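You operate a simulated robot arm through the tools that you are given. There is no shell and no other tool. Be economical: measure what you need, move in short steps, check, and stop when the job is done.

You are at the controls of a simulated two-armed robot. One attempt, no reset.

TASK
Take the tray that says "short" from the top of the repair bench and put it in the inside of the red tray. Put the torque card on the top of the fail mat. Shut the teal drawer. Pick up the gloss meter with one hand, pass it to the other hand and put it on the tool ledge. Any order will do.

The check looks at the end state, three seconds after you hand in, the way a careful person would. Anything else that was tipped, shoved, dropped, spilled or broken makes it a failure.

THE ROBOT
Two 7-joint arms with two-finger parallel grippers on one trunk, on a base that drives. Base frame: it is fixed to the floor where the robot stands at the start and does not move with it; the origin is under the middle of the robot, x ahead of it, y to its left, z up. Units: m, rad, N and s.
The left shoulder is at the start at [0.05, 0.165, 1.105], the right one opposite. With the tool pointing down near the work surface each hand reaches from about 0.24 to 0.7 m from the robot's upright axis, wherever it stands, measured 20 degrees to its own side. Places, roughly: inside of the red tray [-0.7, 4.4, 0.2]; teal drawer [0.5, 0.3, 0.5]; tool ledge [1, -0.6, 1]; top of the fail mat [-0.5, -1.8, 0.2]. Payload 3.91 kg a hand.
The TCP of each hand is the grasp point between the finger pads, 0.03 m short of the fingertips. In the tool frame z runs along the fingers and y along their closing line. Largest opening 0.11 m; finger width 0.02, thickness 0.01; the body of the gripper, 0.048 by 0.112 m, starts 0.055 m behind the TCP.
Orientation is told as [roll, pitch, yaw] about the base's x, y, z axes, in that order, counted from this pose: with the fingers straight down and closing along the base's y, the tool's x points along the base's -x, its y along +y and its z along -z.

THE INTERFACE
- The arms move only by the tool jog_arm. It takes "left_increments", "right_increments" or both (then of equal length, played together; a hand with none holds still); each is a list of rows, each a list of 6 numbers: the shift along the tool's x, y, z in m, then the turn, a rotation vector about the tool's x, y, z in rad. In form: [[x, y, z, rx, ry, rz], ...]. A call has 1 to 8 rows; each row shifts and turns the commanded pose from where the row before left it, along the tool's axes as they then stand. "left_hand" and "right_hand" are, for a hand that has rows, the gripper command, from -1 (fully open) to 1 (shut), values between in proportion, set as the call begins (left out, the last holds). A row lasts 0.2 s, in which the tool goes at most 0.05 m and 0.15 rad; a call with a longer step from one row to the next is refused whole, and so is a gripper value outside its range. A pose out of reach is approached as far as the arm can. The call stops where the force on the tool passes 40 N (or 10 N more than at its start, if that is more) or the arm is blocked; 0.2 s more then pass. Each finger travels about 0.045 m/s and halts on what it meets, pressing with about 29 N; the grip force reading is that of the motor and also rises with nothing between the fingers. The clock runs only during rows and for 0.2 s after the last one: add rows that do not move to give the fingers time. The reply holds the time, the measured pose of the TCP, the force on the tool along the base axes, the opening and the grip force, in the units named above and with some noise, with the torque about the TCP (base axes, N m) and any sound that the robot's microphone picked up, and new pictures: "pictures" is both (left out), scene, wrist or none (wrist: the cameras of the hands that moved).
- Cameras (640 x 400 px; columns grow to the right, rows downward): "scene" is now at [0.1068, 0.0264, 1.2626]; the picture's right is [0.32, -0.95, 0.00], its down [-0.66, -0.22, -0.72] and it looks along [0.68, 0.23, -0.70] (base axes); focal length 214 px, centre (320, 200). "left" rides on the left gripper at [0.073, -0.017, -0.103] in its tool frame; the picture's right is [0.23, 0.97, 0.00], its down [-0.76, 0.18, -0.62] and it looks along [-0.61, 0.14, 0.78] (tool axes); focal length 222 px, centre (320, 200). "right" rides on the right gripper at [0.072, 0.017, -0.103] in its tool frame; the picture's right is [-0.23, 0.97, 0.00], its down [-0.76, -0.18, -0.62] and it looks along [-0.61, -0.14, 0.78] (tool axes); focal length 222 px, centre (320, 200). There is no depth. A picture from a camera that has moved, and an enlarged one, comes with that camera's place and axes in the base frame and with its lens.
- lift_body(by): slides the trunk up (or, below 0, down) by that many m; the arms and the scene camera ride with it, the base frame stays. It gives what a move gives, with no picture.
- base_move(legs): drives the robot by 1 to 6 legs, each [ahead, left, turn to the left] in m, m and rad, along the robot's own axes; the way and the turn of a leg run together, so that a leg with both is an arc; at most 1.5 m and 3.142 rad a leg. The arms and the cameras ride along, it lands a little off, and it stops where it bumps. It gives what a move gives, and a new picture of the scene camera.
- aim_head(pan, tilt): turns the head with the scene camera to pan (to the left, within 1.396 rad either way) and tilt (down, from -0.506 to 1.204), counted from straight ahead of the robot. It gives what a move gives, and a new picture of the scene camera.
- enlarge(camera, box): a new picture of the part [left, top, right, bottom] of that camera's present view, enlarged. It takes no simulated time.
- sign_off(): hands the job in; it is judged then, once.

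Work in short steps. Places have to be worked out from the pictures, the camera data and where the tool is seen: move nearer, look again, correct. Check each grasp and each placing, and mend what went wrong. You have 165 turns and 260 pictures in all, those below and enlarged ones among them. Open the grippers and draw the arms clear of the work before you hand the job in, unless the task says otherwise; then end with one line.

The tools are called after "Emit:" by a JSON object that holds its "api" and its "payload". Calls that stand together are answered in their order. jog_arm: Moves the arms, as the interface text tells. Its arguments: {"type":"object","properties":{"left_increments":{"type":"array","items":{"type":"array","items":{"type":"number"}}},"left_hand":{"type":"number"},"right_increments":{"type":"array","items":{"type":"array","items":{"type":"number"}}},"right_hand":{"type":"number"},"pictures":{"type":"string","enum":["both","scene","wrist","none"]}},"required":[]} The other tools are called the same way: lift_body (by) slides the trunk up or down; base_move (legs) drives the base; aim_head (pan, tilt) turns the head that bears the scene camera; enlarge (camera, box) takes an enlarged picture of a part of a camera's view; sign_off () hands the job in.

At the start:

```text
t: 0.0
left_position: [0.3647, 0.3078, 1.106]
left_tcp_rot: [0.0, 0.001, 0.002]
left_wrist_force: [0.3, 0.1, -0.3]
left_moment: [0.01, 0.0, -0.04]
left_grip_width: 0.1102
left_gripper_force: 0.1
right_position: [0.4769, -0.056, 1.0728]
right_tcp_rot: [-0.002, -0.001, -0.002]
right_wrist_force: [0.1, -0.8, 0.8]
right_moment: [0.02, 0.01, 0.02]
right_grip_width: 0.1099
right_gripper_force: 0.1
trunk travel left (down, up): [-0.325, 0.178]
robot x, y, heading: [-0.0012, 0.0014, 0.004]
head pan, tilt: [0.323, 0.77]
```

scene: 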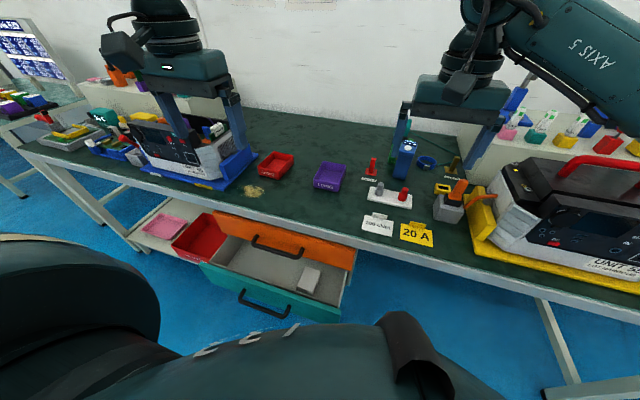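
right: 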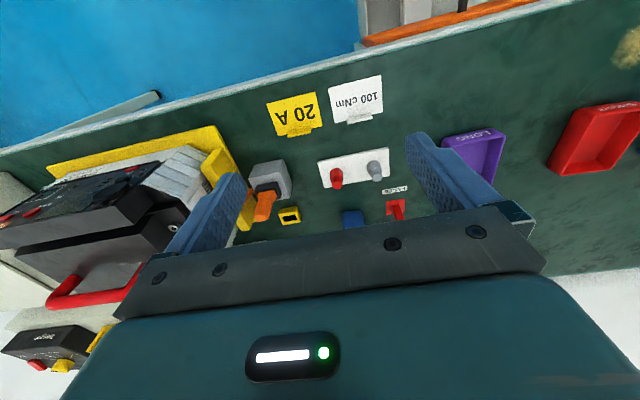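
left: 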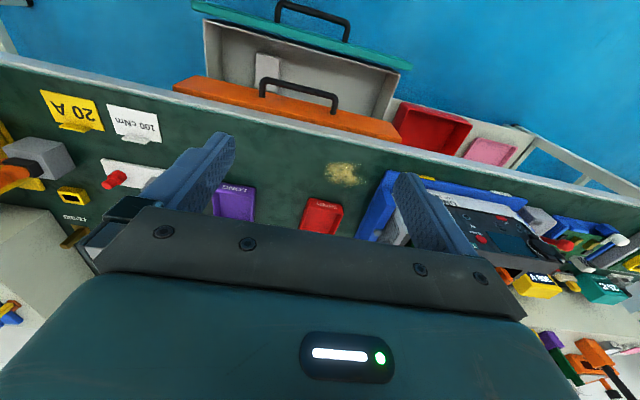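

I'll look closely at the bench to identify the objects and read the labels.

Emit:
{"api": "enlarge", "payload": {"camera": "scene", "box": [220, 120, 380, 220]}}

Emit:
{"api": "enlarge", "payload": {"camera": "scene", "box": [350, 120, 510, 250]}}

Emit:
{"api": "enlarge", "payload": {"camera": "scene", "box": [460, 80, 640, 190]}}

Emit:
{"api": "enlarge", "payload": {"camera": "scene", "box": [20, 60, 240, 200]}}

```text
4.00 times, centred on (300, 170) of scene
camera zoom: at [0.1068, 0.0264, 1.2626], right [0.32, -0.95, 0.0], down [-0.66, -0.22, -0.72], along [0.68, 0.23, -0.7], focal length 858 px, centre (400, 320)
```

zoom: 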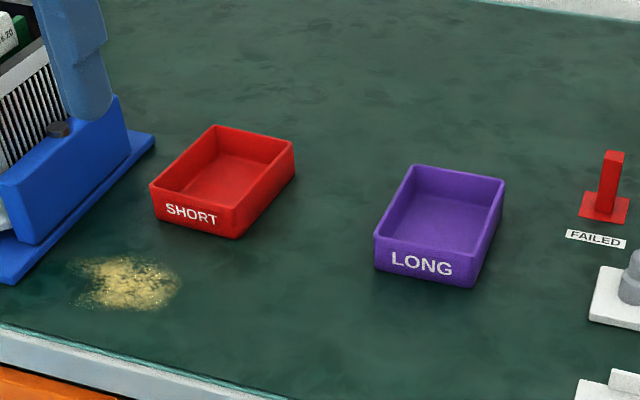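

```text
3.08 times, centred on (430, 185) of scene
camera zoom: at [0.1068, 0.0264, 1.2626], right [0.32, -0.95, 0.0], down [-0.66, -0.22, -0.72], along [0.68, 0.23, -0.7], focal length 660 px, centre (-18, 246)
```

zoom: 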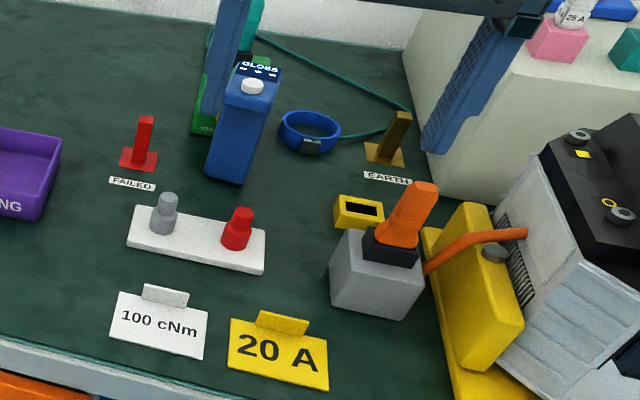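

```text
3.56 times, centred on (550, 135) of scene
camera zoom: at [0.1068, 0.0264, 1.2626], right [0.32, -0.95, 0.0], down [-0.66, -0.22, -0.72], along [0.68, 0.23, -0.7], focal length 763 px, centre (-498, 431)
```

zoom: 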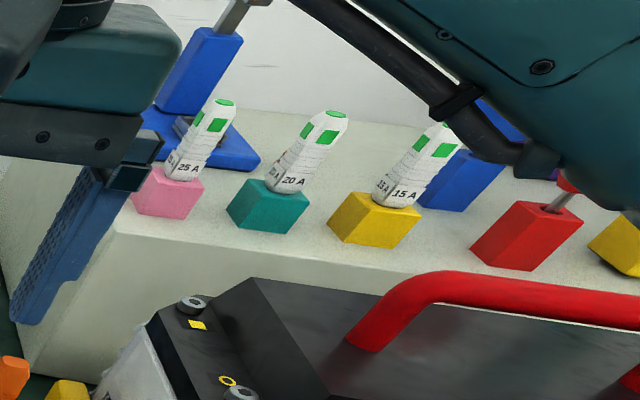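

```text
2.86 times, centred on (130, 130) of scene
camera zoom: at [0.1068, 0.0264, 1.2626], right [0.32, -0.95, 0.0], down [-0.66, -0.22, -0.72], along [0.68, 0.23, -0.7], focal length 613 px, centre (863, 400)
```

zoom: 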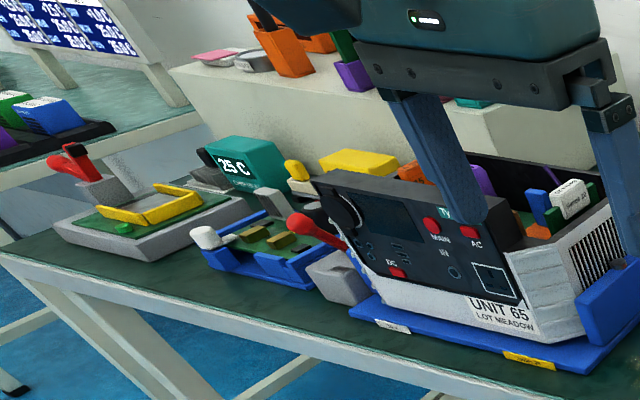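

The short tray is red, at about [0.64, 0.37]. The gloss meter is the blue upright at about [0.75, -0.05], and the torque card is the white "100 cNm" one. Next I'll look at the ledge on the right and at the drawer.

Emit:
{"api": "aim_head", "payload": {"pan": -0.6, "tilt": 0.45}}

Emit:
{"api": "aim_head", "payload": {"pan": -1.39, "tilt": 0.5}}

Emit:
{"api": "aim_head", "payload": {"pan": 1.39, "tilt": 0.3}}

Emit:
{"api": "aim_head", "payload": {"pan": 0.45, "tilt": 1.1}}

```text
t: 1.2
left_position: [0.3645, 0.3065, 1.1057]
left_tcp_rot: [0.0, 0.0, 0.002]
left_wrist_force: [0.0, 0.3, 0.0]
left_moment: [0.0, -0.02, 0.01]
left_grip_width: 0.1103
left_gripper_force: 0.1
right_position: [0.4767, -0.0555, 1.0726]
right_tcp_rot: [0.0, -0.001, 0.001]
right_wrist_force: [0.1, 0.1, 0.3]
right_moment: [0.0, -0.01, 0.03]
right_grip_width: 0.1098
right_gripper_force: 0.0
trunk travel left (down, up): [-0.325, 0.178]
robot x, y, heading: [-0.0002, -0.0002, -0.006]
head pan, tilt: [-0.6, 0.45]
camera scene: at [0.1049, -0.0515, 1.2905], right [-0.56, -0.83, 0.0], down [-0.36, 0.25, -0.9], along [0.74, -0.51, -0.44], focal length 214 px, centre (320, 200)
```

scene: 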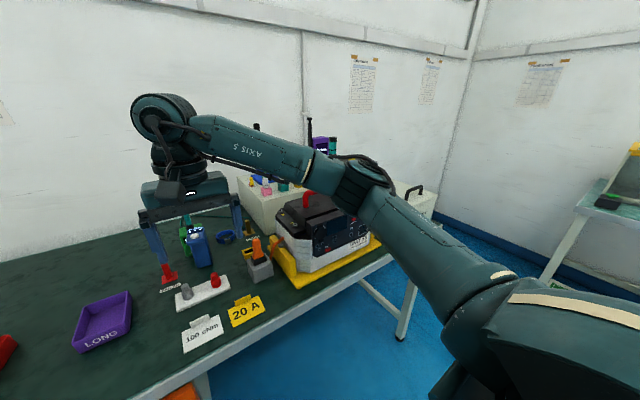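

```text
t: 2.4
left_position: [0.3648, 0.3071, 1.1056]
left_tcp_rot: [0.0, 0.0, 0.001]
left_wrist_force: [0.6, 0.2, -0.5]
left_moment: [0.0, 0.02, -0.01]
left_grip_width: 0.1099
left_gripper_force: 0.1
right_position: [0.4773, -0.0551, 1.072]
right_tcp_rot: [-0.001, 0.0, 0.0]
right_wrist_force: [-0.4, 0.4, -0.1]
right_moment: [0.03, 0.01, -0.06]
right_grip_width: 0.1102
right_gripper_force: 0.0
trunk travel left (down, up): [-0.325, 0.178]
robot x, y, heading: [-0.0023, 0.0012, 0.004]
head pan, tilt: [-1.389, 0.499]
camera scene: at [0.0455, -0.0891, 1.2861], right [-0.98, -0.18, 0.0], down [-0.09, 0.47, -0.88], along [0.16, -0.86, -0.48], focal length 214 px, centre (320, 200)
```

scene: 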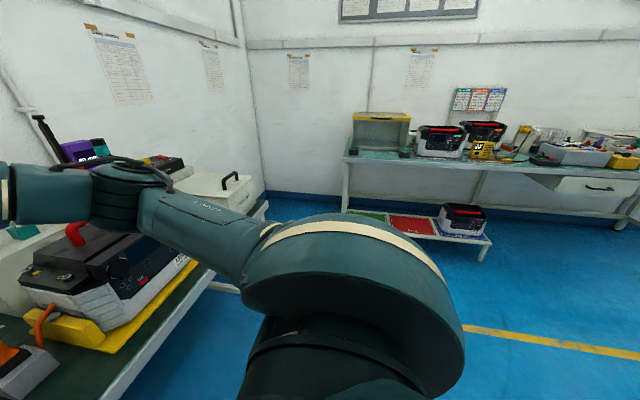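

```text
t: 4.8
left_position: [0.3647, 0.3062, 1.1057]
left_tcp_rot: [0.0, 0.001, 0.001]
left_wrist_force: [0.5, -0.1, -0.1]
left_moment: [-0.01, 0.02, -0.03]
left_grip_width: 0.1101
left_gripper_force: 0.1
right_position: [0.477, -0.0561, 1.0713]
right_tcp_rot: [0.001, 0.0, -0.001]
right_wrist_force: [-0.2, -0.5, 0.1]
right_moment: [-0.01, 0.0, 0.0]
right_grip_width: 0.1102
right_gripper_force: 0.0
trunk travel left (down, up): [-0.325, 0.178]
robot x, y, heading: [0.0002, -0.001, -0.0]
head pan, tilt: [1.389, 0.3]
camera scene: at [0.0459, 0.0922, 1.3045], right [0.98, -0.18, 0.0], down [-0.05, -0.29, -0.96], along [0.17, 0.94, -0.3], focal length 214 px, centre (320, 200)
```

scene: 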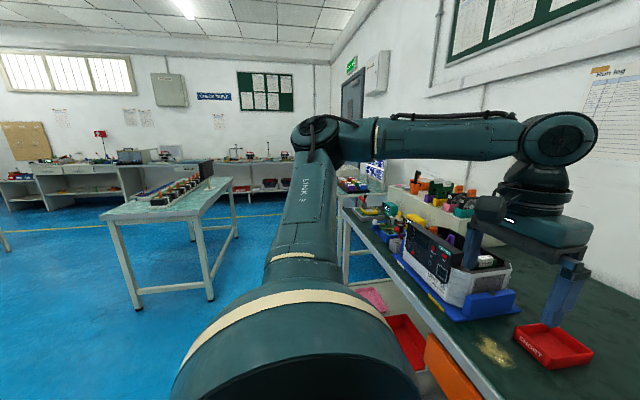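

```text
t: 6.0
left_position: [0.364, 0.3069, 1.1067]
left_tcp_rot: [0.001, -0.001, 0.004]
left_wrist_force: [-0.1, 0.5, -0.2]
left_moment: [-0.03, 0.0, 0.03]
left_grip_width: 0.1101
left_gripper_force: 0.1
right_position: [0.4762, -0.0571, 1.0729]
right_tcp_rot: [0.0, -0.001, -0.001]
right_wrist_force: [0.1, -0.1, 0.0]
right_moment: [-0.02, 0.02, -0.03]
right_grip_width: 0.1098
right_gripper_force: 0.0
trunk travel left (down, up): [-0.325, 0.178]
robot x, y, heading: [-0.0009, 0.001, 0.002]
head pan, tilt: [0.45, 1.1]
camera scene: at [0.0858, 0.0279, 1.2384], right [0.44, -0.9, 0.0], down [-0.8, -0.39, -0.45], along [0.41, 0.2, -0.89], focal length 214 px, centre (320, 200)
```

scene: 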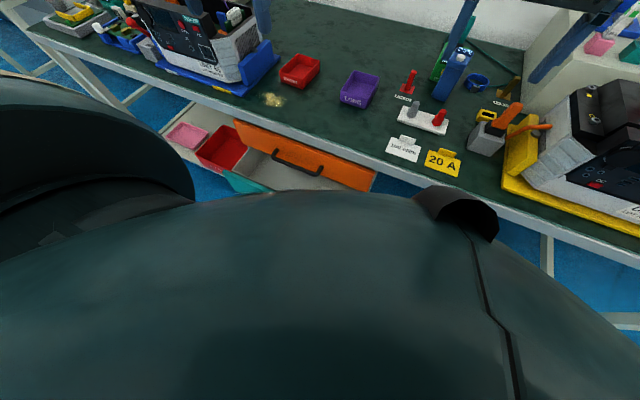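

The fail mat is the red one on the right bench's lower shelf. I'll start with the drawer: back off from the bench, then lower the trunk so the left hand can push the face from the front.

Emit:
{"api": "base_move", "payload": {"legs": [[-0.4, 0, 0]]}}

Emit:
{"api": "lift_body", "payload": {"by": -0.3}}

Emit:
{"api": "aim_head", "payload": {"pan": 0.35, "tilt": 0.5}}

```text
t: 8.5
left_position: [-0.0332, 0.3062, 1.106]
left_tcp_rot: [-0.001, 0.0, 0.0]
left_wrist_force: [-0.6, 0.2, 0.4]
left_moment: [0.03, -0.02, -0.01]
left_grip_width: 0.1101
left_gripper_force: 0.1
right_position: [0.0785, -0.0562, 1.0712]
right_tcp_rot: [0.001, 0.001, -0.003]
right_wrist_force: [-0.9, 0.0, -0.1]
right_moment: [-0.05, 0.01, 0.03]
right_grip_width: 0.11
right_gripper_force: 0.0
trunk travel left (down, up): [-0.325, 0.178]
robot x, y, heading: [-0.3981, -0.0017, -0.002]
head pan, tilt: [0.45, 1.1]
camera scene: at [-0.3133, 0.028, 1.2384], right [0.43, -0.9, 0.0], down [-0.8, -0.39, -0.45], along [0.41, 0.2, -0.89], focal length 214 px, centre (320, 200)
```

scene: 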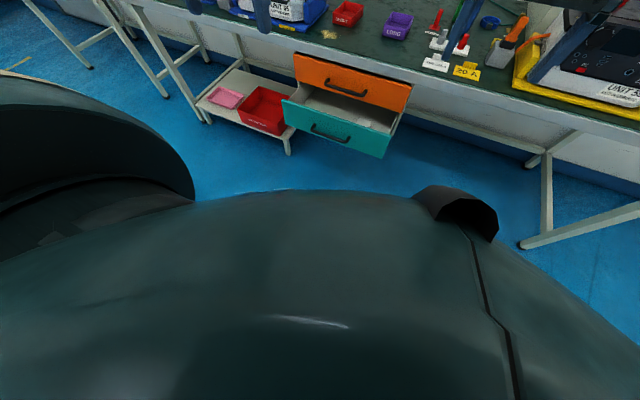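

```text
t: 11.5
left_position: [-0.0349, 0.3059, 0.805]
left_tcp_rot: [0.002, -0.001, 0.001]
left_wrist_force: [-0.7, -0.1, 0.5]
left_moment: [-0.02, -0.03, 0.03]
left_grip_width: 0.1101
left_gripper_force: 0.1
right_position: [0.0778, -0.0566, 0.7712]
right_tcp_rot: [0.0, -0.002, -0.001]
right_wrist_force: [0.6, 0.2, -0.2]
right_moment: [0.02, 0.02, 0.0]
right_grip_width: 0.1101
right_gripper_force: 0.0
trunk travel left (down, up): [-0.025, 0.478]
robot x, y, heading: [-0.3992, 0.0007, -0.001]
head pan, tilt: [0.45, 1.1]
```

```text
t: 12.5
left_position: [-0.0337, 0.3057, 0.8049]
left_tcp_rot: [-0.001, 0.0, 0.001]
left_wrist_force: [-0.7, -0.3, -0.1]
left_moment: [-0.01, -0.03, -0.01]
left_grip_width: 0.11
left_gripper_force: 0.1
right_position: [0.0789, -0.0564, 0.7711]
right_tcp_rot: [-0.001, 0.001, -0.002]
right_wrist_force: [-1.1, -0.3, 0.3]
right_moment: [-0.01, -0.01, 0.05]
right_grip_width: 0.1101
right_gripper_force: 0.1
trunk travel left (down, up): [-0.025, 0.478]
robot x, y, heading: [-0.3957, 0.0019, -0.003]
head pan, tilt: [0.351, 0.499]
camera scene: at [-0.2843, 0.0318, 0.986], right [0.34, -0.94, 0.0], down [-0.45, -0.16, -0.88], along [0.82, 0.3, -0.48], focal length 214 px, centre (320, 200)
```

scene: 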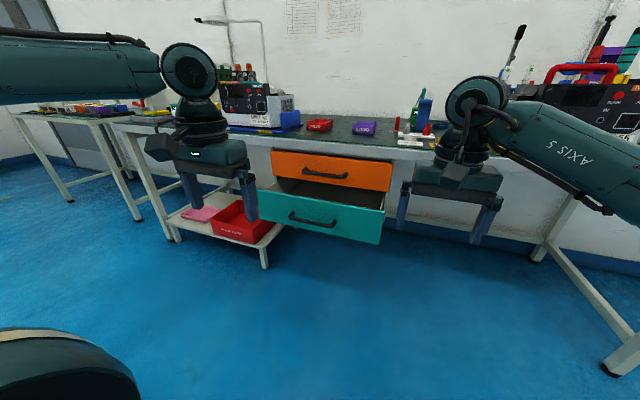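

The drawer face is near x≈0.36, with its centre at y≈0.29 and z from about 0.46 to 0.59. I'll bring the left hand, shut, low in front of it, then turn it to point forward.

Emit:
{"api": "jog_arm", "payload": {"left_increments": [[-0.03, 0, 0.038, 0, 0, 0], [-0.03, 0, 0.038, 0, 0, 0], [-0.03, 0, 0.038, 0, 0, 0], [-0.03, 0, 0.038, 0, 0, 0], [-0.03, 0, 0.038, 0, 0, 0], [-0.02, 0, 0.038, 0, 0, 0], [-0.01, 0, 0.038, 0, 0, 0], [0, 0, 0.038, 0, 0, 0]], "left_hand": 1, "pictures": "none"}}

Emit:
{"api": "jog_arm", "payload": {"left_increments": [[0, 0, 0, 0, -0.143, 0], [0, 0, 0, 0, -0.143, 0], [0, 0, 0, 0, -0.143, 0], [0, 0, 0, 0, -0.143, 0], [0, 0, 0, 0, -0.143, 0], [0, 0, 0, 0, -0.143, 0], [0, 0, 0, 0, -0.143, 0], [0, 0, 0, 0, -0.143, 0]], "pictures": "none"}}

Emit:
{"api": "jog_arm", "payload": {"left_increments": [[0, 0, 0, 0, -0.143, 0], [0, 0, 0, 0, -0.143, 0], [0, 0, 0, 0, -0.141, 0], [0, 0, 0, 0, 0, 0], [0, 0, 0, 0, 0, 0]], "pictures": "both"}}

```text
t: 14.3
left_position: [0.1248, 0.3133, 0.5183]
left_tcp_rot: [0.001, -0.003, -0.002]
left_wrist_force: [-0.7, -0.4, 0.4]
left_moment: [-0.02, 0.0, 0.01]
left_grip_width: 0.0
left_gripper_force: 28.7
left hand out of reach, approached as far as the arm can: row 7, 8
right_position: [0.0777, -0.0553, 0.7728]
right_tcp_rot: [-0.001, 0.0, -0.002]
right_wrist_force: [-0.5, 0.0, -0.2]
right_moment: [-0.02, -0.01, 0.02]
right_grip_width: 0.11
right_gripper_force: 0.1
trunk travel left (down, up): [-0.025, 0.478]
robot x, y, heading: [-0.3965, -0.0038, 0.001]
head pan, tilt: [0.351, 0.499]
```

```text
t: 16.1
left_position: [0.1219, 0.3166, 0.5265]
left_tcp_rot: [0.002, -1.143, -0.003]
left_wrist_force: [-1.0, 0.0, -0.7]
left_moment: [0.03, -0.02, -0.01]
left_grip_width: 0.0
left_gripper_force: 28.7
left hand out of reach, approached as far as the arm can: row 8
right_position: [0.0776, -0.056, 0.7721]
right_tcp_rot: [0.001, 0.001, -0.001]
right_wrist_force: [0.2, -0.2, -0.3]
right_moment: [-0.03, 0.0, -0.01]
right_grip_width: 0.11
right_gripper_force: 0.0
trunk travel left (down, up): [-0.025, 0.478]
robot x, y, heading: [-0.399, 0.0002, -0.004]
head pan, tilt: [0.351, 0.499]
```

```text
t: 17.3
left_position: [0.1146, 0.3344, 0.5976]
left_tcp_rot: [1.976, -1.57, -1.976]
left_wrist_force: [1.1, -0.5, -0.2]
left_moment: [-0.01, 0.02, -0.02]
left_grip_width: 0.0
left_gripper_force: 29.2
left hand out of reach, approached as far as the arm can: row 1, 2, 3
right_position: [0.0777, -0.057, 0.7722]
right_tcp_rot: [-0.001, -0.001, -0.002]
right_wrist_force: [0.7, 0.3, -0.3]
right_moment: [-0.01, -0.03, -0.03]
right_grip_width: 0.1101
right_gripper_force: 0.0
trunk travel left (down, up): [-0.025, 0.478]
robot x, y, heading: [-0.3962, -0.0018, -0.003]
head pan, tilt: [0.351, 0.499]
camera scene: at [-0.2843, 0.0318, 0.9861], right [0.34, -0.94, 0.0], down [-0.45, -0.16, -0.88], along [0.82, 0.3, -0.48], focal length 214 px, centre (320, 200)
camera left: at [0.0096, 0.3179, 0.525], right [0.0, 0.97, -0.23], down [-0.62, 0.18, 0.76], along [0.78, 0.14, 0.61], focal length 222 px, centre (320, 200)
```

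scene: 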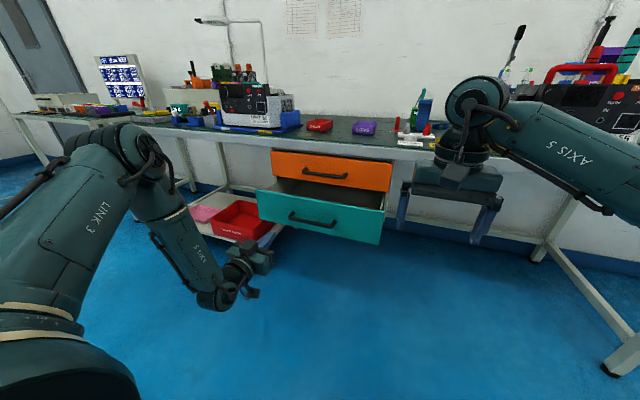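
left: 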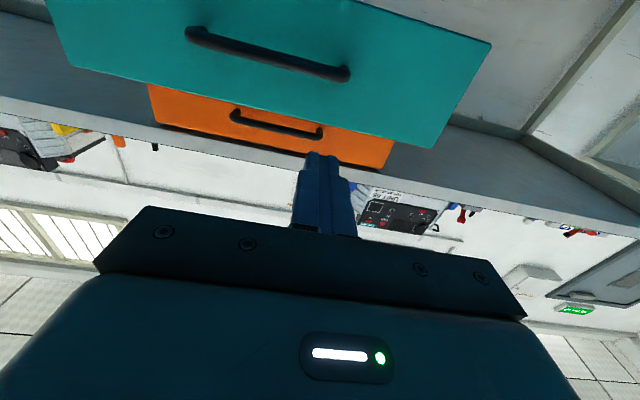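

The hand now points forward, but the reach limits left it high. I'll move forward with y corrected and see which height it settles at.

Emit:
{"api": "jog_arm", "payload": {"left_increments": [[0, -0.015, 0.03, 0, 0, 0], [0, -0.015, 0.03, 0, 0, 0], [0, 0, 0.03, 0, 0, 0], [0, 0, 0.03, 0, 0, 0]], "pictures": "both"}}

```text
t: 18.3
left_position: [0.2211, 0.3136, 0.6347]
left_tcp_rot: [0.279, -1.569, -0.281]
left_wrist_force: [0.6, 0.3, 0.1]
left_moment: [-0.01, 0.02, 0.01]
left_grip_width: 0.0002
left_gripper_force: 28.6
left hand out of reach, approached as far as the arm can: row 1, 2, 3, 4
right_position: [0.0777, -0.0566, 0.7716]
right_tcp_rot: [0.002, 0.0, -0.002]
right_wrist_force: [-0.2, -0.7, 0.4]
right_moment: [-0.01, 0.02, 0.0]
right_grip_width: 0.1097
right_gripper_force: 0.0
trunk travel left (down, up): [-0.025, 0.478]
robot x, y, heading: [-0.3982, 0.0015, -0.006]
head pan, tilt: [0.351, 0.499]
camera scene: at [-0.2843, 0.0318, 0.9861], right [0.34, -0.94, 0.0], down [-0.45, -0.16, -0.88], along [0.82, 0.3, -0.48], focal length 214 px, centre (320, 200)
camera left: at [0.1159, 0.2959, 0.5613], right [0.0, 0.97, -0.23], down [-0.62, 0.18, 0.76], along [0.78, 0.14, 0.61], focal length 222 px, centre (320, 200)
```

scene: 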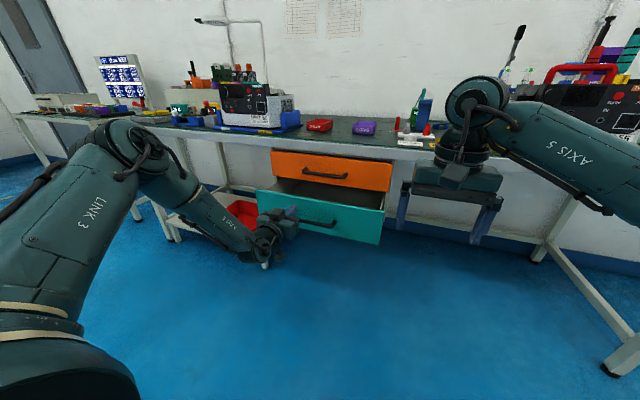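
left: 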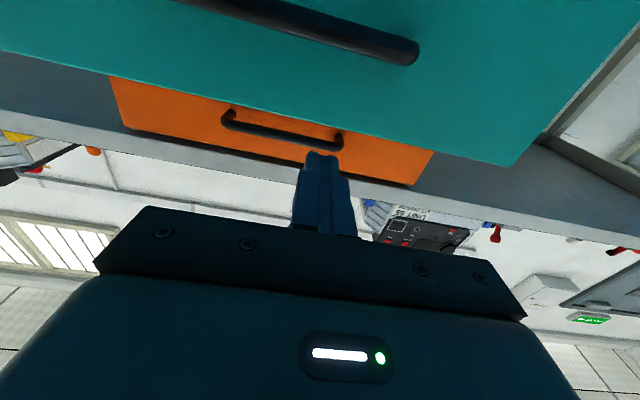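

The reach limit comes from the fully horizontal pose, so I'll tilt the fingers back down by about 0.55 rad.

Emit:
{"api": "jog_arm", "payload": {"left_increments": [[0, 0, 0, 0, 0.14, 0], [0, 0, 0, 0, 0.14, 0], [0, 0, 0, 0, 0.14, 0], [0, 0, 0, 0, 0.14, 0], [0, 0, 0, 0, 0, 0]], "pictures": "none"}}

```text
t: 19.5
left_position: [0.2208, 0.3118, 0.6315]
left_tcp_rot: [-0.001, -1.01, -0.001]
left_wrist_force: [0.5, -0.1, -0.5]
left_moment: [0.0, -0.02, -0.01]
left_grip_width: 0.0
left_gripper_force: 28.8
right_position: [0.0766, -0.0562, 0.7726]
right_tcp_rot: [0.001, -0.002, -0.004]
right_wrist_force: [0.6, 0.0, 0.2]
right_moment: [0.01, -0.02, -0.05]
right_grip_width: 0.11
right_gripper_force: 0.0
trunk travel left (down, up): [-0.025, 0.478]
robot x, y, heading: [-0.3983, -0.0003, -0.004]
head pan, tilt: [0.351, 0.499]
```

Now straight down by about 0.105 to the face height below the handle.

Emit:
{"api": "jog_arm", "payload": {"left_increments": [[0.0297, -0.007, 0.0187, 0, 0, 0], [0.0297, -0.007, 0.0187, 0, 0, 0], [0.0297, -0.007, 0.0187, 0, 0, 0], [0, 0, 0, 0, 0, 0]], "pictures": "both"}}

```text
t: 20.5
left_position: [0.2082, 0.3013, 0.546]
left_tcp_rot: [0.0, -1.01, 0.0]
left_wrist_force: [-0.1, 0.5, 0.1]
left_moment: [-0.02, 0.0, 0.0]
left_grip_width: 0.0
left_gripper_force: 29.4
left hand out of reach, approached as far as the arm can: row 3
right_position: [0.078, -0.0567, 0.7722]
right_tcp_rot: [-0.001, 0.001, -0.002]
right_wrist_force: [0.4, -0.1, -0.1]
right_moment: [-0.01, -0.01, -0.01]
right_grip_width: 0.1101
right_gripper_force: 0.2
trunk travel left (down, up): [-0.025, 0.478]
robot x, y, heading: [-0.3952, -0.0008, -0.002]
head pan, tilt: [0.351, 0.499]
camera scene: at [-0.2843, 0.0318, 0.9861], right [0.34, -0.94, 0.0], down [-0.45, -0.16, -0.88], along [0.82, 0.3, -0.48], focal length 214 px, centre (320, 200)
camera left: at [0.0823, 0.2855, 0.5399], right [-0.12, 0.97, -0.19], down [-0.12, 0.18, 0.98], along [0.98, 0.14, 0.1], focal length 222 px, centre (320, 200)
```

scene: 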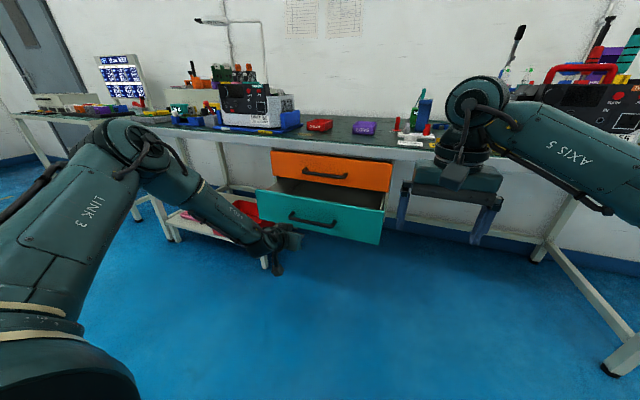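
left: 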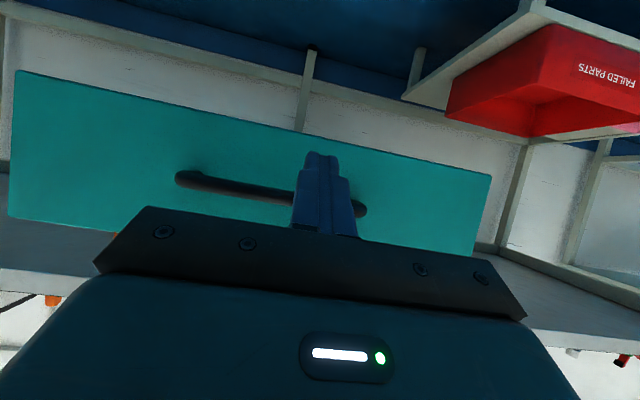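

The face spans z≈0.46–0.6 with the handle at about 0.56, and the fingertips are at about 0.53. I'll go forward 0.08 while lowering a little and centring in y.

Emit:
{"api": "jog_arm", "payload": {"left_increments": [[-0.005, -0.01, 0.0214, 0, 0, 0], [-0.005, -0.01, 0.0214, 0, 0, 0], [-0.005, -0.01, 0.0214, 0, 0, 0], [-0.005, 0, 0.0214, 0, 0, 0]], "pictures": "wrist"}}

```text
t: 21.5
left_position: [0.2489, 0.2966, 0.5768]
left_tcp_rot: [-0.001, -1.013, -0.001]
left_wrist_force: [-1.6, -1.0, 0.9]
left_moment: [-0.04, 0.0, -0.03]
left_grip_width: 0.0
left_gripper_force: 29.6
left hand out of reach, approached as far as the arm can: row 1, 2, 3, 4
right_position: [0.0774, -0.0559, 0.7723]
right_tcp_rot: [-0.001, 0.0, -0.002]
right_wrist_force: [0.6, 0.4, -0.9]
right_moment: [0.02, 0.04, -0.01]
right_grip_width: 0.1101
right_gripper_force: 0.0
trunk travel left (down, up): [-0.025, 0.478]
robot x, y, heading: [-0.3985, 0.0022, -0.002]
head pan, tilt: [0.351, 0.499]
camera left: at [0.1202, 0.2805, 0.5697], right [-0.12, 0.97, -0.19], down [-0.12, 0.18, 0.98], along [0.99, 0.14, 0.1], focal length 222 px, centre (320, 200)
```

left: 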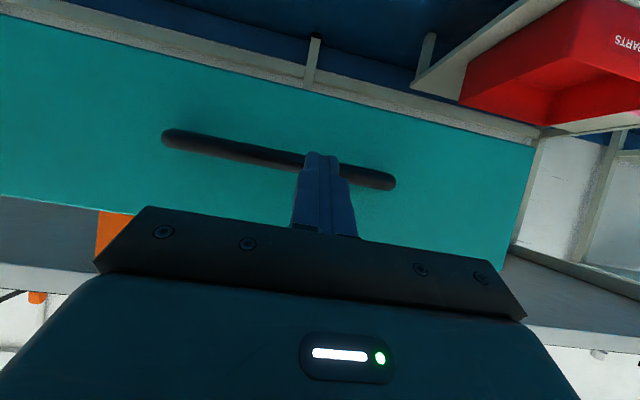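

The arm is at its extension limit, so the base should do the forward travel. I'll draw the hand back and down, then drive.

Emit:
{"api": "jog_arm", "payload": {"left_increments": [[0.0266, 0, -0.042, 0, 0, 0], [0.0266, 0, -0.042, 0, 0, 0], [0.03, -0.01, 0.019, 0, 0, 0], [0.03, -0.01, 0.019, 0, 0, 0], [0, 0, 0, 0, 0, 0]], "pictures": "none"}}

Emit:
{"api": "base_move", "payload": {"legs": [[0.12, 0, 0]]}}

Emit:
{"api": "enlarge", "payload": {"camera": "left", "box": [0, 0, 640, 400]}}

```text
t: 22.7
left_position: [0.1418, 0.2839, 0.5236]
left_tcp_rot: [0.001, -1.011, -0.002]
left_wrist_force: [0.0, 0.0, -0.1]
left_moment: [-0.02, 0.02, 0.01]
left_grip_width: 0.0002
left_gripper_force: 29.2
left hand out of reach, approached as far as the arm can: row 4
right_position: [0.0786, -0.0556, 0.7726]
right_tcp_rot: [-0.001, 0.0, -0.002]
right_wrist_force: [0.3, 1.1, -0.1]
right_moment: [-0.02, 0.03, -0.03]
right_grip_width: 0.11
right_gripper_force: 0.1
trunk travel left (down, up): [-0.025, 0.478]
robot x, y, heading: [-0.3984, 0.0014, -0.001]
head pan, tilt: [0.351, 0.499]
```

```text
t: 23.9
left_position: [0.259, 0.2832, 0.5232]
left_tcp_rot: [0.001, -1.011, 0.001]
left_wrist_force: [0.7, -0.5, 1.1]
left_moment: [0.03, -0.01, 0.01]
left_grip_width: 0.0
left_gripper_force: 29.4
right_position: [0.1954, -0.0566, 0.7716]
right_tcp_rot: [0.001, 0.0, -0.002]
right_wrist_force: [-0.2, 0.3, -0.5]
right_moment: [-0.02, 0.02, 0.01]
right_grip_width: 0.1101
right_gripper_force: 0.0
trunk travel left (down, up): [-0.025, 0.478]
robot x, y, heading: [-0.2805, 0.0011, 0.001]
head pan, tilt: [0.351, 0.499]
camera scene: at [-0.1675, 0.0317, 0.9861], right [0.34, -0.94, 0.0], down [-0.45, -0.16, -0.88], along [0.82, 0.3, -0.48], focal length 214 px, centre (320, 200)
```

scene: 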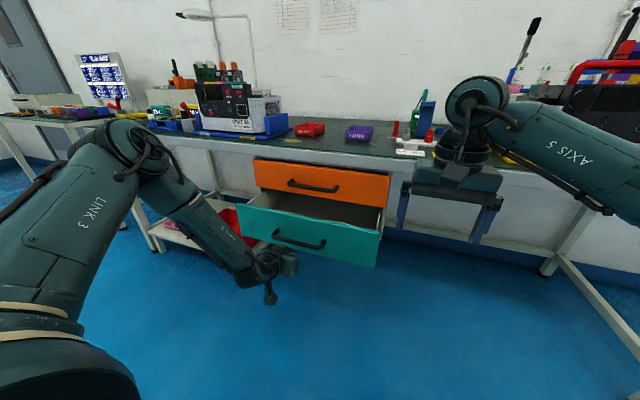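

```text
1.00 times, centred on (320, 200) of left
camera zoom: at [0.1315, 0.2671, 0.517], right [-0.12, 0.97, -0.19], down [-0.12, 0.18, 0.98], along [0.99, 0.14, 0.1], focal length 222 px, centre (320, 200)
```

zoom: 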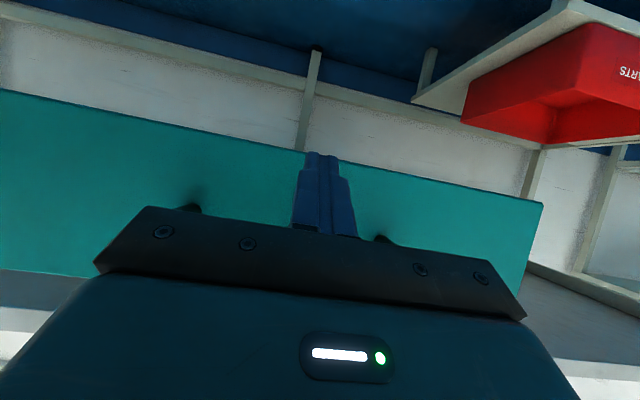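

The fingertips are near the face's lower edge, so I'll raise them by about 0.013, then push forward in small steps with the arm.

Emit:
{"api": "jog_arm", "payload": {"left_increments": [[-0.011, -0.01, -0.007, 0, 0, 0], [-0.0106, 0, 0.0169, 0, 0, 0], [-0.0106, 0, 0.0169, 0, 0, 0], [-0.0106, 0, 0.0169, 0, 0, 0], [-0.0106, 0, 0.0169, 0, 0, 0]], "pictures": "wrist"}}

```text
t: 25.1
left_position: [0.3271, 0.2844, 0.5523]
left_tcp_rot: [-0.001, -1.005, 0.005]
left_wrist_force: [-5.6, -1.3, -10.9]
left_moment: [-0.04, -0.88, 0.02]
left_grip_width: 0.0002
left_gripper_force: 28.8
left hand out of reach, approached as far as the arm can: row 3, 4, 5
right_position: [0.1961, -0.056, 0.7704]
right_tcp_rot: [-0.002, 0.001, -0.001]
right_wrist_force: [0.0, -0.3, -0.9]
right_moment: [0.03, 0.0, -0.01]
right_grip_width: 0.11
right_gripper_force: 0.0
trunk travel left (down, up): [-0.025, 0.478]
robot x, y, heading: [-0.2843, -0.0013, -0.004]
head pan, tilt: [0.351, 0.499]
camera left: at [0.1997, 0.267, 0.5464], right [-0.12, 0.97, -0.19], down [-0.12, 0.18, 0.98], along [0.99, 0.14, 0.09], focal length 222 px, centre (320, 200)
```

left: 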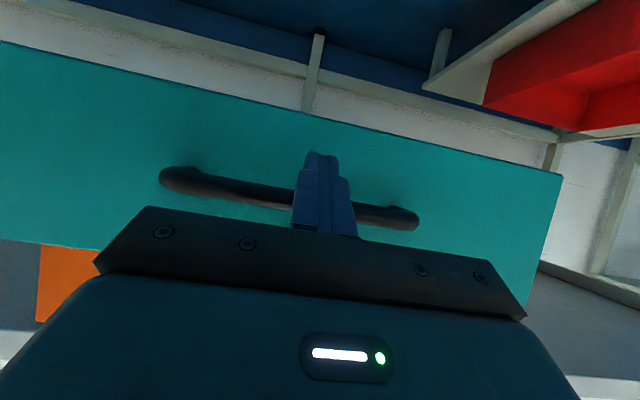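

The finger has wedged under the handle with upward contact. I'll back off, lower the trunk slightly and drive closer so a lower push height is reachable.

Emit:
{"api": "jog_arm", "payload": {"left_increments": [[0.0213, 0, -0.0339, 0, 0, 0], [0.0213, 0, -0.0339, 0, 0, 0], [0.0213, 0, -0.0339, 0, 0, 0], [0.017, 0, 0.0106, 0, 0, 0], [0, 0, 0, 0, 0, 0]], "pictures": "none"}}

Emit:
{"api": "lift_body", "payload": {"by": -0.02}}

Emit:
{"api": "base_move", "payload": {"legs": [[0.08, 0, 0]]}}

Emit:
{"api": "enlarge", "payload": {"camera": "left", "box": [0, 0, 640, 400]}}

```text
t: 26.4
left_position: [0.2063, 0.2813, 0.5336]
left_tcp_rot: [0.001, -1.013, 0.0]
left_wrist_force: [-0.1, 0.3, 0.3]
left_moment: [0.04, 0.03, 0.02]
left_grip_width: 0.0001
left_gripper_force: 28.9
right_position: [0.1957, -0.0558, 0.7719]
right_tcp_rot: [-0.001, 0.0, -0.003]
right_wrist_force: [-0.3, -0.8, 0.9]
right_moment: [0.0, -0.04, -0.01]
right_grip_width: 0.1098
right_gripper_force: 0.0
trunk travel left (down, up): [-0.025, 0.478]
robot x, y, heading: [-0.2841, -0.0024, -0.0]
head pan, tilt: [0.351, 0.499]
```

```text
t: 27.0
left_position: [0.2058, 0.2805, 0.5141]
left_tcp_rot: [0.0, -1.009, -0.002]
left_wrist_force: [-0.8, 0.0, 0.1]
left_moment: [0.0, 0.03, 0.0]
left_grip_width: 0.0
left_gripper_force: 29.0
right_position: [0.1962, -0.0568, 0.7527]
right_tcp_rot: [0.0, 0.001, -0.002]
right_wrist_force: [0.8, -0.2, 0.8]
right_moment: [0.0, -0.03, -0.02]
right_grip_width: 0.11
right_gripper_force: 0.0
trunk travel left (down, up): [-0.005, 0.498]
robot x, y, heading: [-0.2814, 0.0039, -0.004]
head pan, tilt: [0.351, 0.499]
```

```text
t: 28.1
left_position: [0.2875, 0.2801, 0.5141]
left_tcp_rot: [0.001, -1.012, 0.0]
left_wrist_force: [0.4, 0.6, 0.0]
left_moment: [-0.02, -0.01, -0.02]
left_grip_width: 0.0002
left_gripper_force: 28.7
right_position: [0.2775, -0.0554, 0.7523]
right_tcp_rot: [-0.001, -0.002, 0.0]
right_wrist_force: [-0.6, 0.0, -0.1]
right_moment: [-0.01, 0.0, -0.02]
right_grip_width: 0.1102
right_gripper_force: 0.1
trunk travel left (down, up): [-0.005, 0.498]
robot x, y, heading: [-0.2028, 0.0001, -0.004]
head pan, tilt: [0.351, 0.499]
camera scene: at [-0.0857, 0.0316, 0.9661], right [0.34, -0.94, 0.0], down [-0.45, -0.16, -0.88], along [0.82, 0.3, -0.48], focal length 214 px, centre (320, 200)
```

scene: 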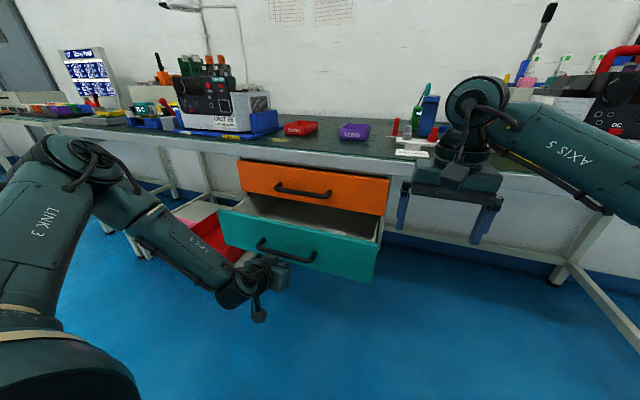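

```text
1.00 times, centred on (320, 200) of left
camera zoom: at [0.1599, 0.2644, 0.5076], right [-0.12, 0.97, -0.19], down [-0.12, 0.18, 0.98], along [0.99, 0.14, 0.1], focal length 222 px, centre (320, 200)
```

zoom: 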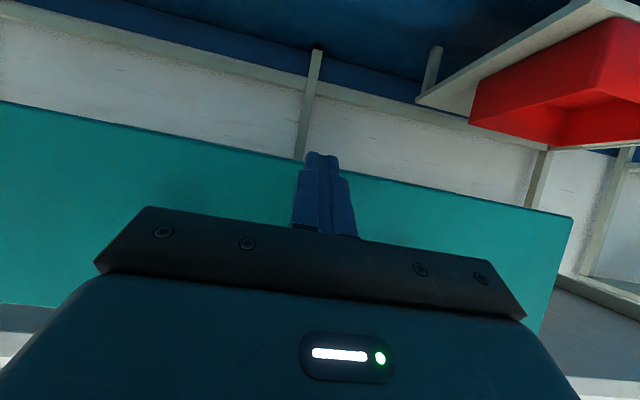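

I'll raise about 0.015 and push forward in 2 cm rows.

Emit:
{"api": "jog_arm", "payload": {"left_increments": [[-0.0127, -0.005, -0.008, 0, 0, 0], [-0.0106, 0, 0.0169, 0, 0, 0], [-0.0106, 0, 0.0169, 0, 0, 0], [-0.0106, 0, 0.0169, 0, 0, 0], [-0.0106, 0, 0.0169, 0, 0, 0]], "pictures": "both"}}

```text
t: 29.3
left_position: [0.3643, 0.2761, 0.5283]
left_tcp_rot: [-0.001, -1.011, -0.001]
left_wrist_force: [0.6, -0.9, 0.1]
left_moment: [-0.01, 0.0, -0.05]
left_grip_width: 0.0
left_gripper_force: 29.2
right_position: [0.2755, -0.0566, 0.7515]
right_tcp_rot: [0.0, 0.001, -0.002]
right_wrist_force: [0.5, 0.0, 0.1]
right_moment: [0.02, -0.05, -0.01]
right_grip_width: 0.1101
right_gripper_force: 0.1
trunk travel left (down, up): [-0.005, 0.498]
robot x, y, heading: [-0.1973, -0.0018, 0.001]
head pan, tilt: [0.351, 0.499]
camera scene: at [-0.0857, 0.0316, 0.966], right [0.34, -0.94, 0.0], down [-0.45, -0.16, -0.88], along [0.82, 0.3, -0.48], focal length 214 px, centre (320, 200)
camera left: at [0.2374, 0.2591, 0.521], right [-0.12, 0.97, -0.19], down [-0.12, 0.18, 0.98], along [0.98, 0.14, 0.1], focal length 222 px, centre (320, 200)
```

scene: 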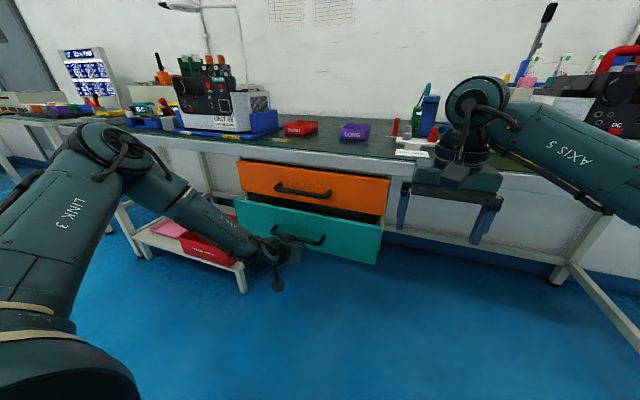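
left: 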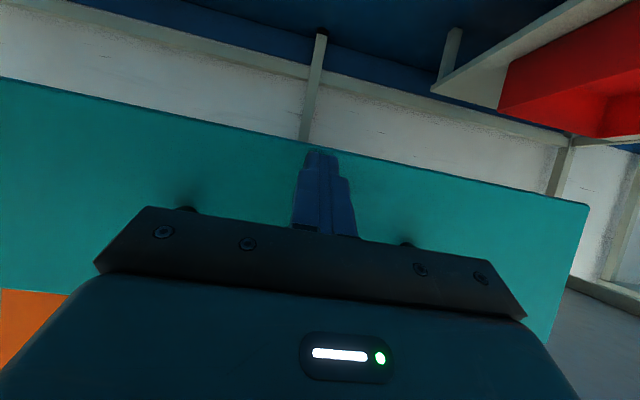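

The drawer is moving in. I'll continue pushing.

Emit:
{"api": "jog_arm", "payload": {"left_increments": [[-0.0106, 0, 0.0169, 0, 0, 0], [-0.0106, 0, 0.0169, 0, 0, 0], [-0.0106, 0, 0.0169, 0, 0, 0]], "pictures": "both"}}

```text
t: 30.1
left_position: [0.4143, 0.2818, 0.5383]
left_tcp_rot: [-0.005, -0.999, -0.001]
left_wrist_force: [-32.7, -3.7, 4.1]
left_moment: [0.41, 0.15, -0.1]
left_grip_width: 0.0
left_gripper_force: 29.2
left hand out of reach, approached as far as the arm can: row 2, 3
right_position: [0.2757, -0.0566, 0.7532]
right_tcp_rot: [0.001, -0.002, 0.0]
right_wrist_force: [-0.2, -0.3, -1.0]
right_moment: [0.0, 0.0, -0.03]
right_grip_width: 0.1102
right_gripper_force: 0.1
trunk travel left (down, up): [-0.005, 0.498]
robot x, y, heading: [-0.2002, -0.0016, 0.002]
head pan, tilt: [0.351, 0.499]
camera scene: at [-0.0874, 0.0314, 0.9664], right [0.34, -0.94, 0.0], down [-0.45, -0.16, -0.88], along [0.83, 0.3, -0.48], focal length 214 px, centre (320, 200)
camera left: at [0.2864, 0.2654, 0.5337], right [-0.12, 0.97, -0.19], down [-0.11, 0.18, 0.98], along [0.99, 0.14, 0.09], focal length 222 px, centre (320, 200)
```

scene: 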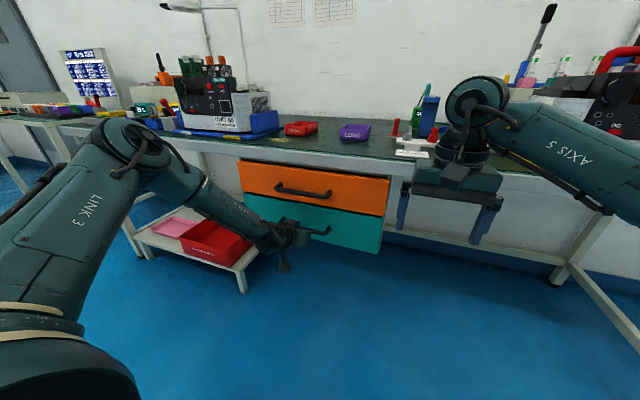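
left: 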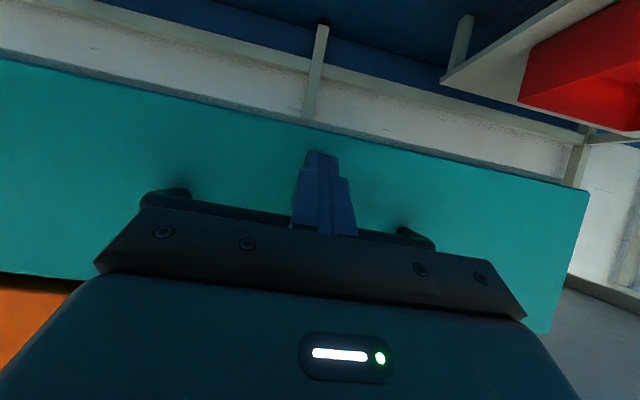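

A 33 N force with the face in line with the orange drawer suggests it's shut. I'll retract and check.

Emit:
{"api": "jog_arm", "payload": {"left_increments": [[0.0213, 0, -0.0339, 0, 0, 0], [0.0213, 0, -0.0339, 0, 0, 0], [0.0213, 0, -0.0339, 0, 0, 0]], "pictures": "none"}}

Emit:
{"api": "base_move", "payload": {"legs": [[-0.25, 0, 0]]}}

Emit:
{"api": "enlarge", "payload": {"camera": "scene", "box": [220, 120, 420, 245]}}

```text
t: 30.9
left_position: [0.2994, 0.2822, 0.5432]
left_tcp_rot: [0.003, -1.012, -0.002]
left_wrist_force: [0.7, -0.3, 0.6]
left_moment: [0.0, -0.02, 0.04]
left_grip_width: 0.0
left_gripper_force: 29.4
right_position: [0.277, -0.0574, 0.7512]
right_tcp_rot: [0.0, -0.002, -0.002]
right_wrist_force: [-0.7, -0.2, 0.2]
right_moment: [0.02, 0.02, 0.01]
right_grip_width: 0.11
right_gripper_force: 0.0
trunk travel left (down, up): [-0.005, 0.498]
robot x, y, heading: [-0.1967, 0.0003, -0.006]
head pan, tilt: [0.351, 0.499]
```

```text
t: 32.7
left_position: [0.0488, 0.281, 0.5425]
left_tcp_rot: [-0.001, -1.01, -0.005]
left_wrist_force: [-0.6, 0.4, 0.6]
left_moment: [0.01, 0.02, 0.01]
left_grip_width: 0.0
left_gripper_force: 29.3
right_position: [0.0249, -0.0588, 0.7525]
right_tcp_rot: [0.003, 0.0, -0.005]
right_wrist_force: [-0.5, -0.7, 0.4]
right_moment: [-0.01, -0.02, 0.0]
right_grip_width: 0.1101
right_gripper_force: 0.0
trunk travel left (down, up): [-0.005, 0.498]
robot x, y, heading: [-0.4508, -0.0007, -0.002]
head pan, tilt: [0.351, 0.499]
camera scene: at [-0.3376, 0.0319, 0.9661], right [0.34, -0.94, 0.0], down [-0.45, -0.16, -0.88], along [0.83, 0.3, -0.48], focal length 214 px, centre (320, 200)
```

scene: 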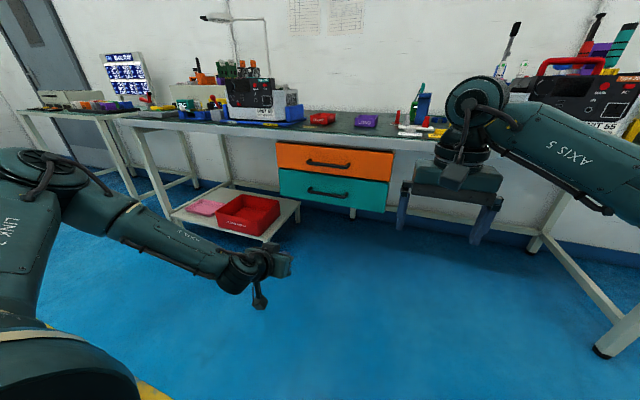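

```text
3.20 times, centred on (320, 182) of scene
camera zoom: at [-0.3376, 0.0319, 0.9661], right [0.34, -0.94, 0.0], down [-0.45, -0.16, -0.88], along [0.83, 0.3, -0.48], focal length 686 px, centre (320, 256)
```

zoom: 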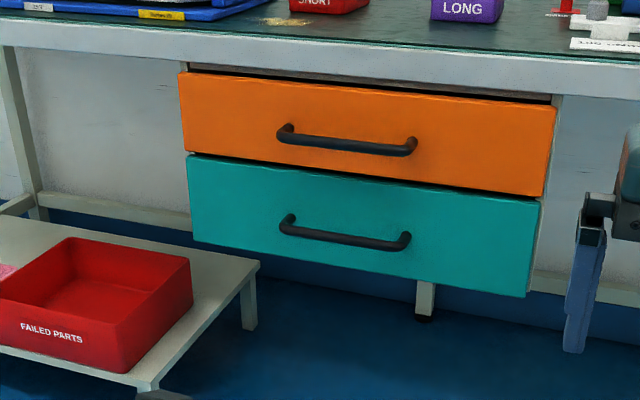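

The drawer is flush. Now I'll raise the trunk fully, restore the left hand to fingers-down, and survey the bench and ledge from above.

Emit:
{"api": "lift_body", "payload": {"by": 0.49}}

Emit:
{"api": "jog_arm", "payload": {"left_increments": [[0, 0, 0, 0, 0.145, 0], [0, 0, 0, 0, 0.145, 0], [0, 0, 0, 0, 0.145, 0], [0, 0, 0, 0, 0.145, 0], [0, 0, 0, 0, 0.145, 0], [0, 0, 0, 0, 0.145, 0], [0, 0, 0, 0, 0.14, 0]], "left_hand": -1, "pictures": "none"}}

Emit:
{"api": "jog_arm", "payload": {"left_increments": [[0, 0.03, -0.04, 0, 0, 0], [0, 0.03, -0.04, 0, 0, 0], [0, 0.03, -0.04, 0, 0, 0], [0, 0.03, -0.04, 0, 0, 0]], "right_increments": [[0.03, -0.03, 0, 0, 0, 0], [0.03, -0.03, 0, 0, 0, 0], [0, -0.03, 0, 0, 0, 0], [0, -0.03, 0, 0, 0, 0]], "pictures": "none"}}

```text
refused: 0.49 is not a number from -0.4 to 0.4
```

```text
t: 34.3
left_position: [0.0484, 0.2815, 0.5432]
left_tcp_rot: [0.0, 0.001, -0.006]
left_wrist_force: [0.0, 0.1, -0.6]
left_moment: [0.02, 0.02, 0.01]
left_grip_width: 0.11
left_gripper_force: 0.1
right_position: [0.0251, -0.0575, 0.7517]
right_tcp_rot: [0.0, 0.0, -0.006]
right_wrist_force: [0.7, 0.3, -0.4]
right_moment: [0.01, 0.01, -0.01]
right_grip_width: 0.1101
right_gripper_force: 0.1
trunk travel left (down, up): [-0.005, 0.498]
robot x, y, heading: [-0.4493, -0.0015, -0.006]
head pan, tilt: [0.351, 0.499]
```

```text
t: 35.3
left_position: [0.0523, 0.4038, 0.7025]
left_tcp_rot: [0.001, 0.0, -0.004]
left_wrist_force: [-0.1, -0.5, 0.7]
left_moment: [-0.03, -0.01, 0.01]
left_grip_width: 0.1102
left_gripper_force: 0.0
right_position: [-0.0375, -0.1797, 0.749]
right_tcp_rot: [0.0, 0.001, -0.005]
right_wrist_force: [0.4, 0.5, 0.0]
right_moment: [-0.01, 0.01, 0.0]
right_grip_width: 0.1099
right_gripper_force: 0.0
trunk travel left (down, up): [-0.005, 0.498]
robot x, y, heading: [-0.4484, 0.0015, -0.006]
head pan, tilt: [0.351, 0.499]
```

Now I'll raise the trunk in two steps and look toward the bench.

Emit:
{"api": "lift_body", "payload": {"by": 0.4}}

Emit:
{"api": "lift_body", "payload": {"by": 0.09}}

Emit:
{"api": "base_move", "payload": {"legs": [[0.3, -0.35, 0]]}}

Emit:
{"api": "aim_head", "payload": {"pan": -0.2, "tilt": 0.5}}

```text
t: 39.1
left_position: [0.0517, 0.4038, 1.1019]
left_tcp_rot: [0.0, -0.002, -0.005]
left_wrist_force: [0.4, 0.0, -0.2]
left_moment: [-0.03, 0.0, 0.0]
left_grip_width: 0.1098
left_gripper_force: 0.1
right_position: [-0.0372, -0.1784, 1.1499]
right_tcp_rot: [0.0, 0.0, -0.005]
right_wrist_force: [0.3, 0.2, -0.6]
right_moment: [0.0, -0.03, 0.03]
right_grip_width: 0.11
right_gripper_force: 0.0
trunk travel left (down, up): [-0.405, 0.098]
robot x, y, heading: [-0.454, 0.0004, -0.009]
head pan, tilt: [0.351, 0.499]
```

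```text
t: 40.4
left_position: [0.0526, 0.4049, 1.1913]
left_tcp_rot: [0.001, -0.001, -0.005]
left_wrist_force: [0.3, 0.2, -0.2]
left_moment: [0.02, 0.0, 0.02]
left_grip_width: 0.1102
left_gripper_force: 0.1
right_position: [-0.0374, -0.178, 1.2416]
right_tcp_rot: [0.0, -0.001, -0.006]
right_wrist_force: [0.3, 0.5, -0.3]
right_moment: [0.0, 0.01, 0.04]
right_grip_width: 0.11
right_gripper_force: 0.0
trunk travel left (down, up): [-0.495, 0.008]
robot x, y, heading: [-0.453, 0.0004, -0.005]
head pan, tilt: [0.351, 0.499]
```

```text
t: 43.2
left_position: [0.3488, 0.0482, 1.193]
left_tcp_rot: [0.001, 0.001, -0.008]
left_wrist_force: [-0.6, -0.6, 0.2]
left_moment: [0.02, 0.02, 0.02]
left_grip_width: 0.1101
left_gripper_force: 0.1
right_position: [0.2561, -0.5342, 1.2403]
right_tcp_rot: [0.0, 0.001, -0.011]
right_wrist_force: [0.1, 0.0, -1.1]
right_moment: [0.0, 0.02, -0.04]
right_grip_width: 0.1099
right_gripper_force: 0.0
trunk travel left (down, up): [-0.495, 0.008]
robot x, y, heading: [-0.1552, -0.352, -0.01]
head pan, tilt: [0.351, 0.499]
camera scene: at [-0.042, -0.3237, 1.456], right [0.33, -0.94, 0.0], down [-0.45, -0.16, -0.88], along [0.83, 0.29, -0.48], focal length 214 px, centre (320, 200)
```

scene: 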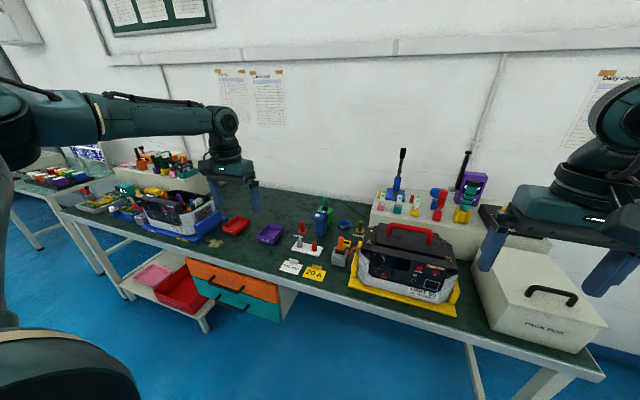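

```text
t: 44.1
left_position: [0.3493, 0.0477, 1.1915]
left_tcp_rot: [0.0, 0.0, -0.01]
left_wrist_force: [-0.6, 0.1, 0.4]
left_moment: [0.01, -0.03, -0.02]
left_grip_width: 0.1101
left_gripper_force: 0.0
right_position: [0.258, -0.5338, 1.2416]
right_tcp_rot: [0.0, 0.0, -0.01]
right_wrist_force: [-0.3, -0.6, 0.3]
right_moment: [-0.01, 0.0, -0.02]
right_grip_width: 0.11
right_gripper_force: 0.1
trunk travel left (down, up): [-0.495, 0.008]
robot x, y, heading: [-0.1541, -0.3563, -0.009]
head pan, tilt: [-0.201, 0.499]
camera scene: at [-0.039, -0.3728, 1.4561], right [-0.21, -0.98, 0.0], down [-0.47, 0.1, -0.88], along [0.86, -0.18, -0.48], focal length 214 px, centre (320, 200)
```

scene: 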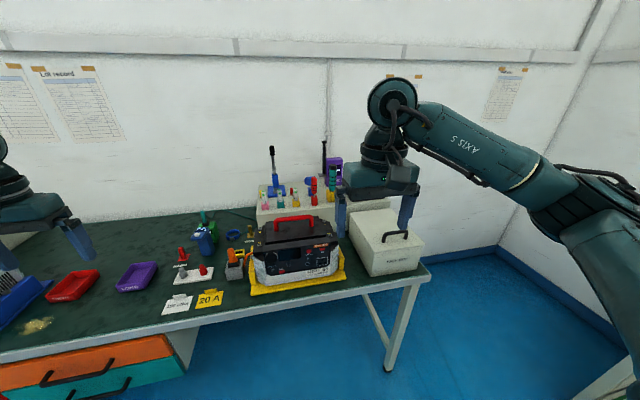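

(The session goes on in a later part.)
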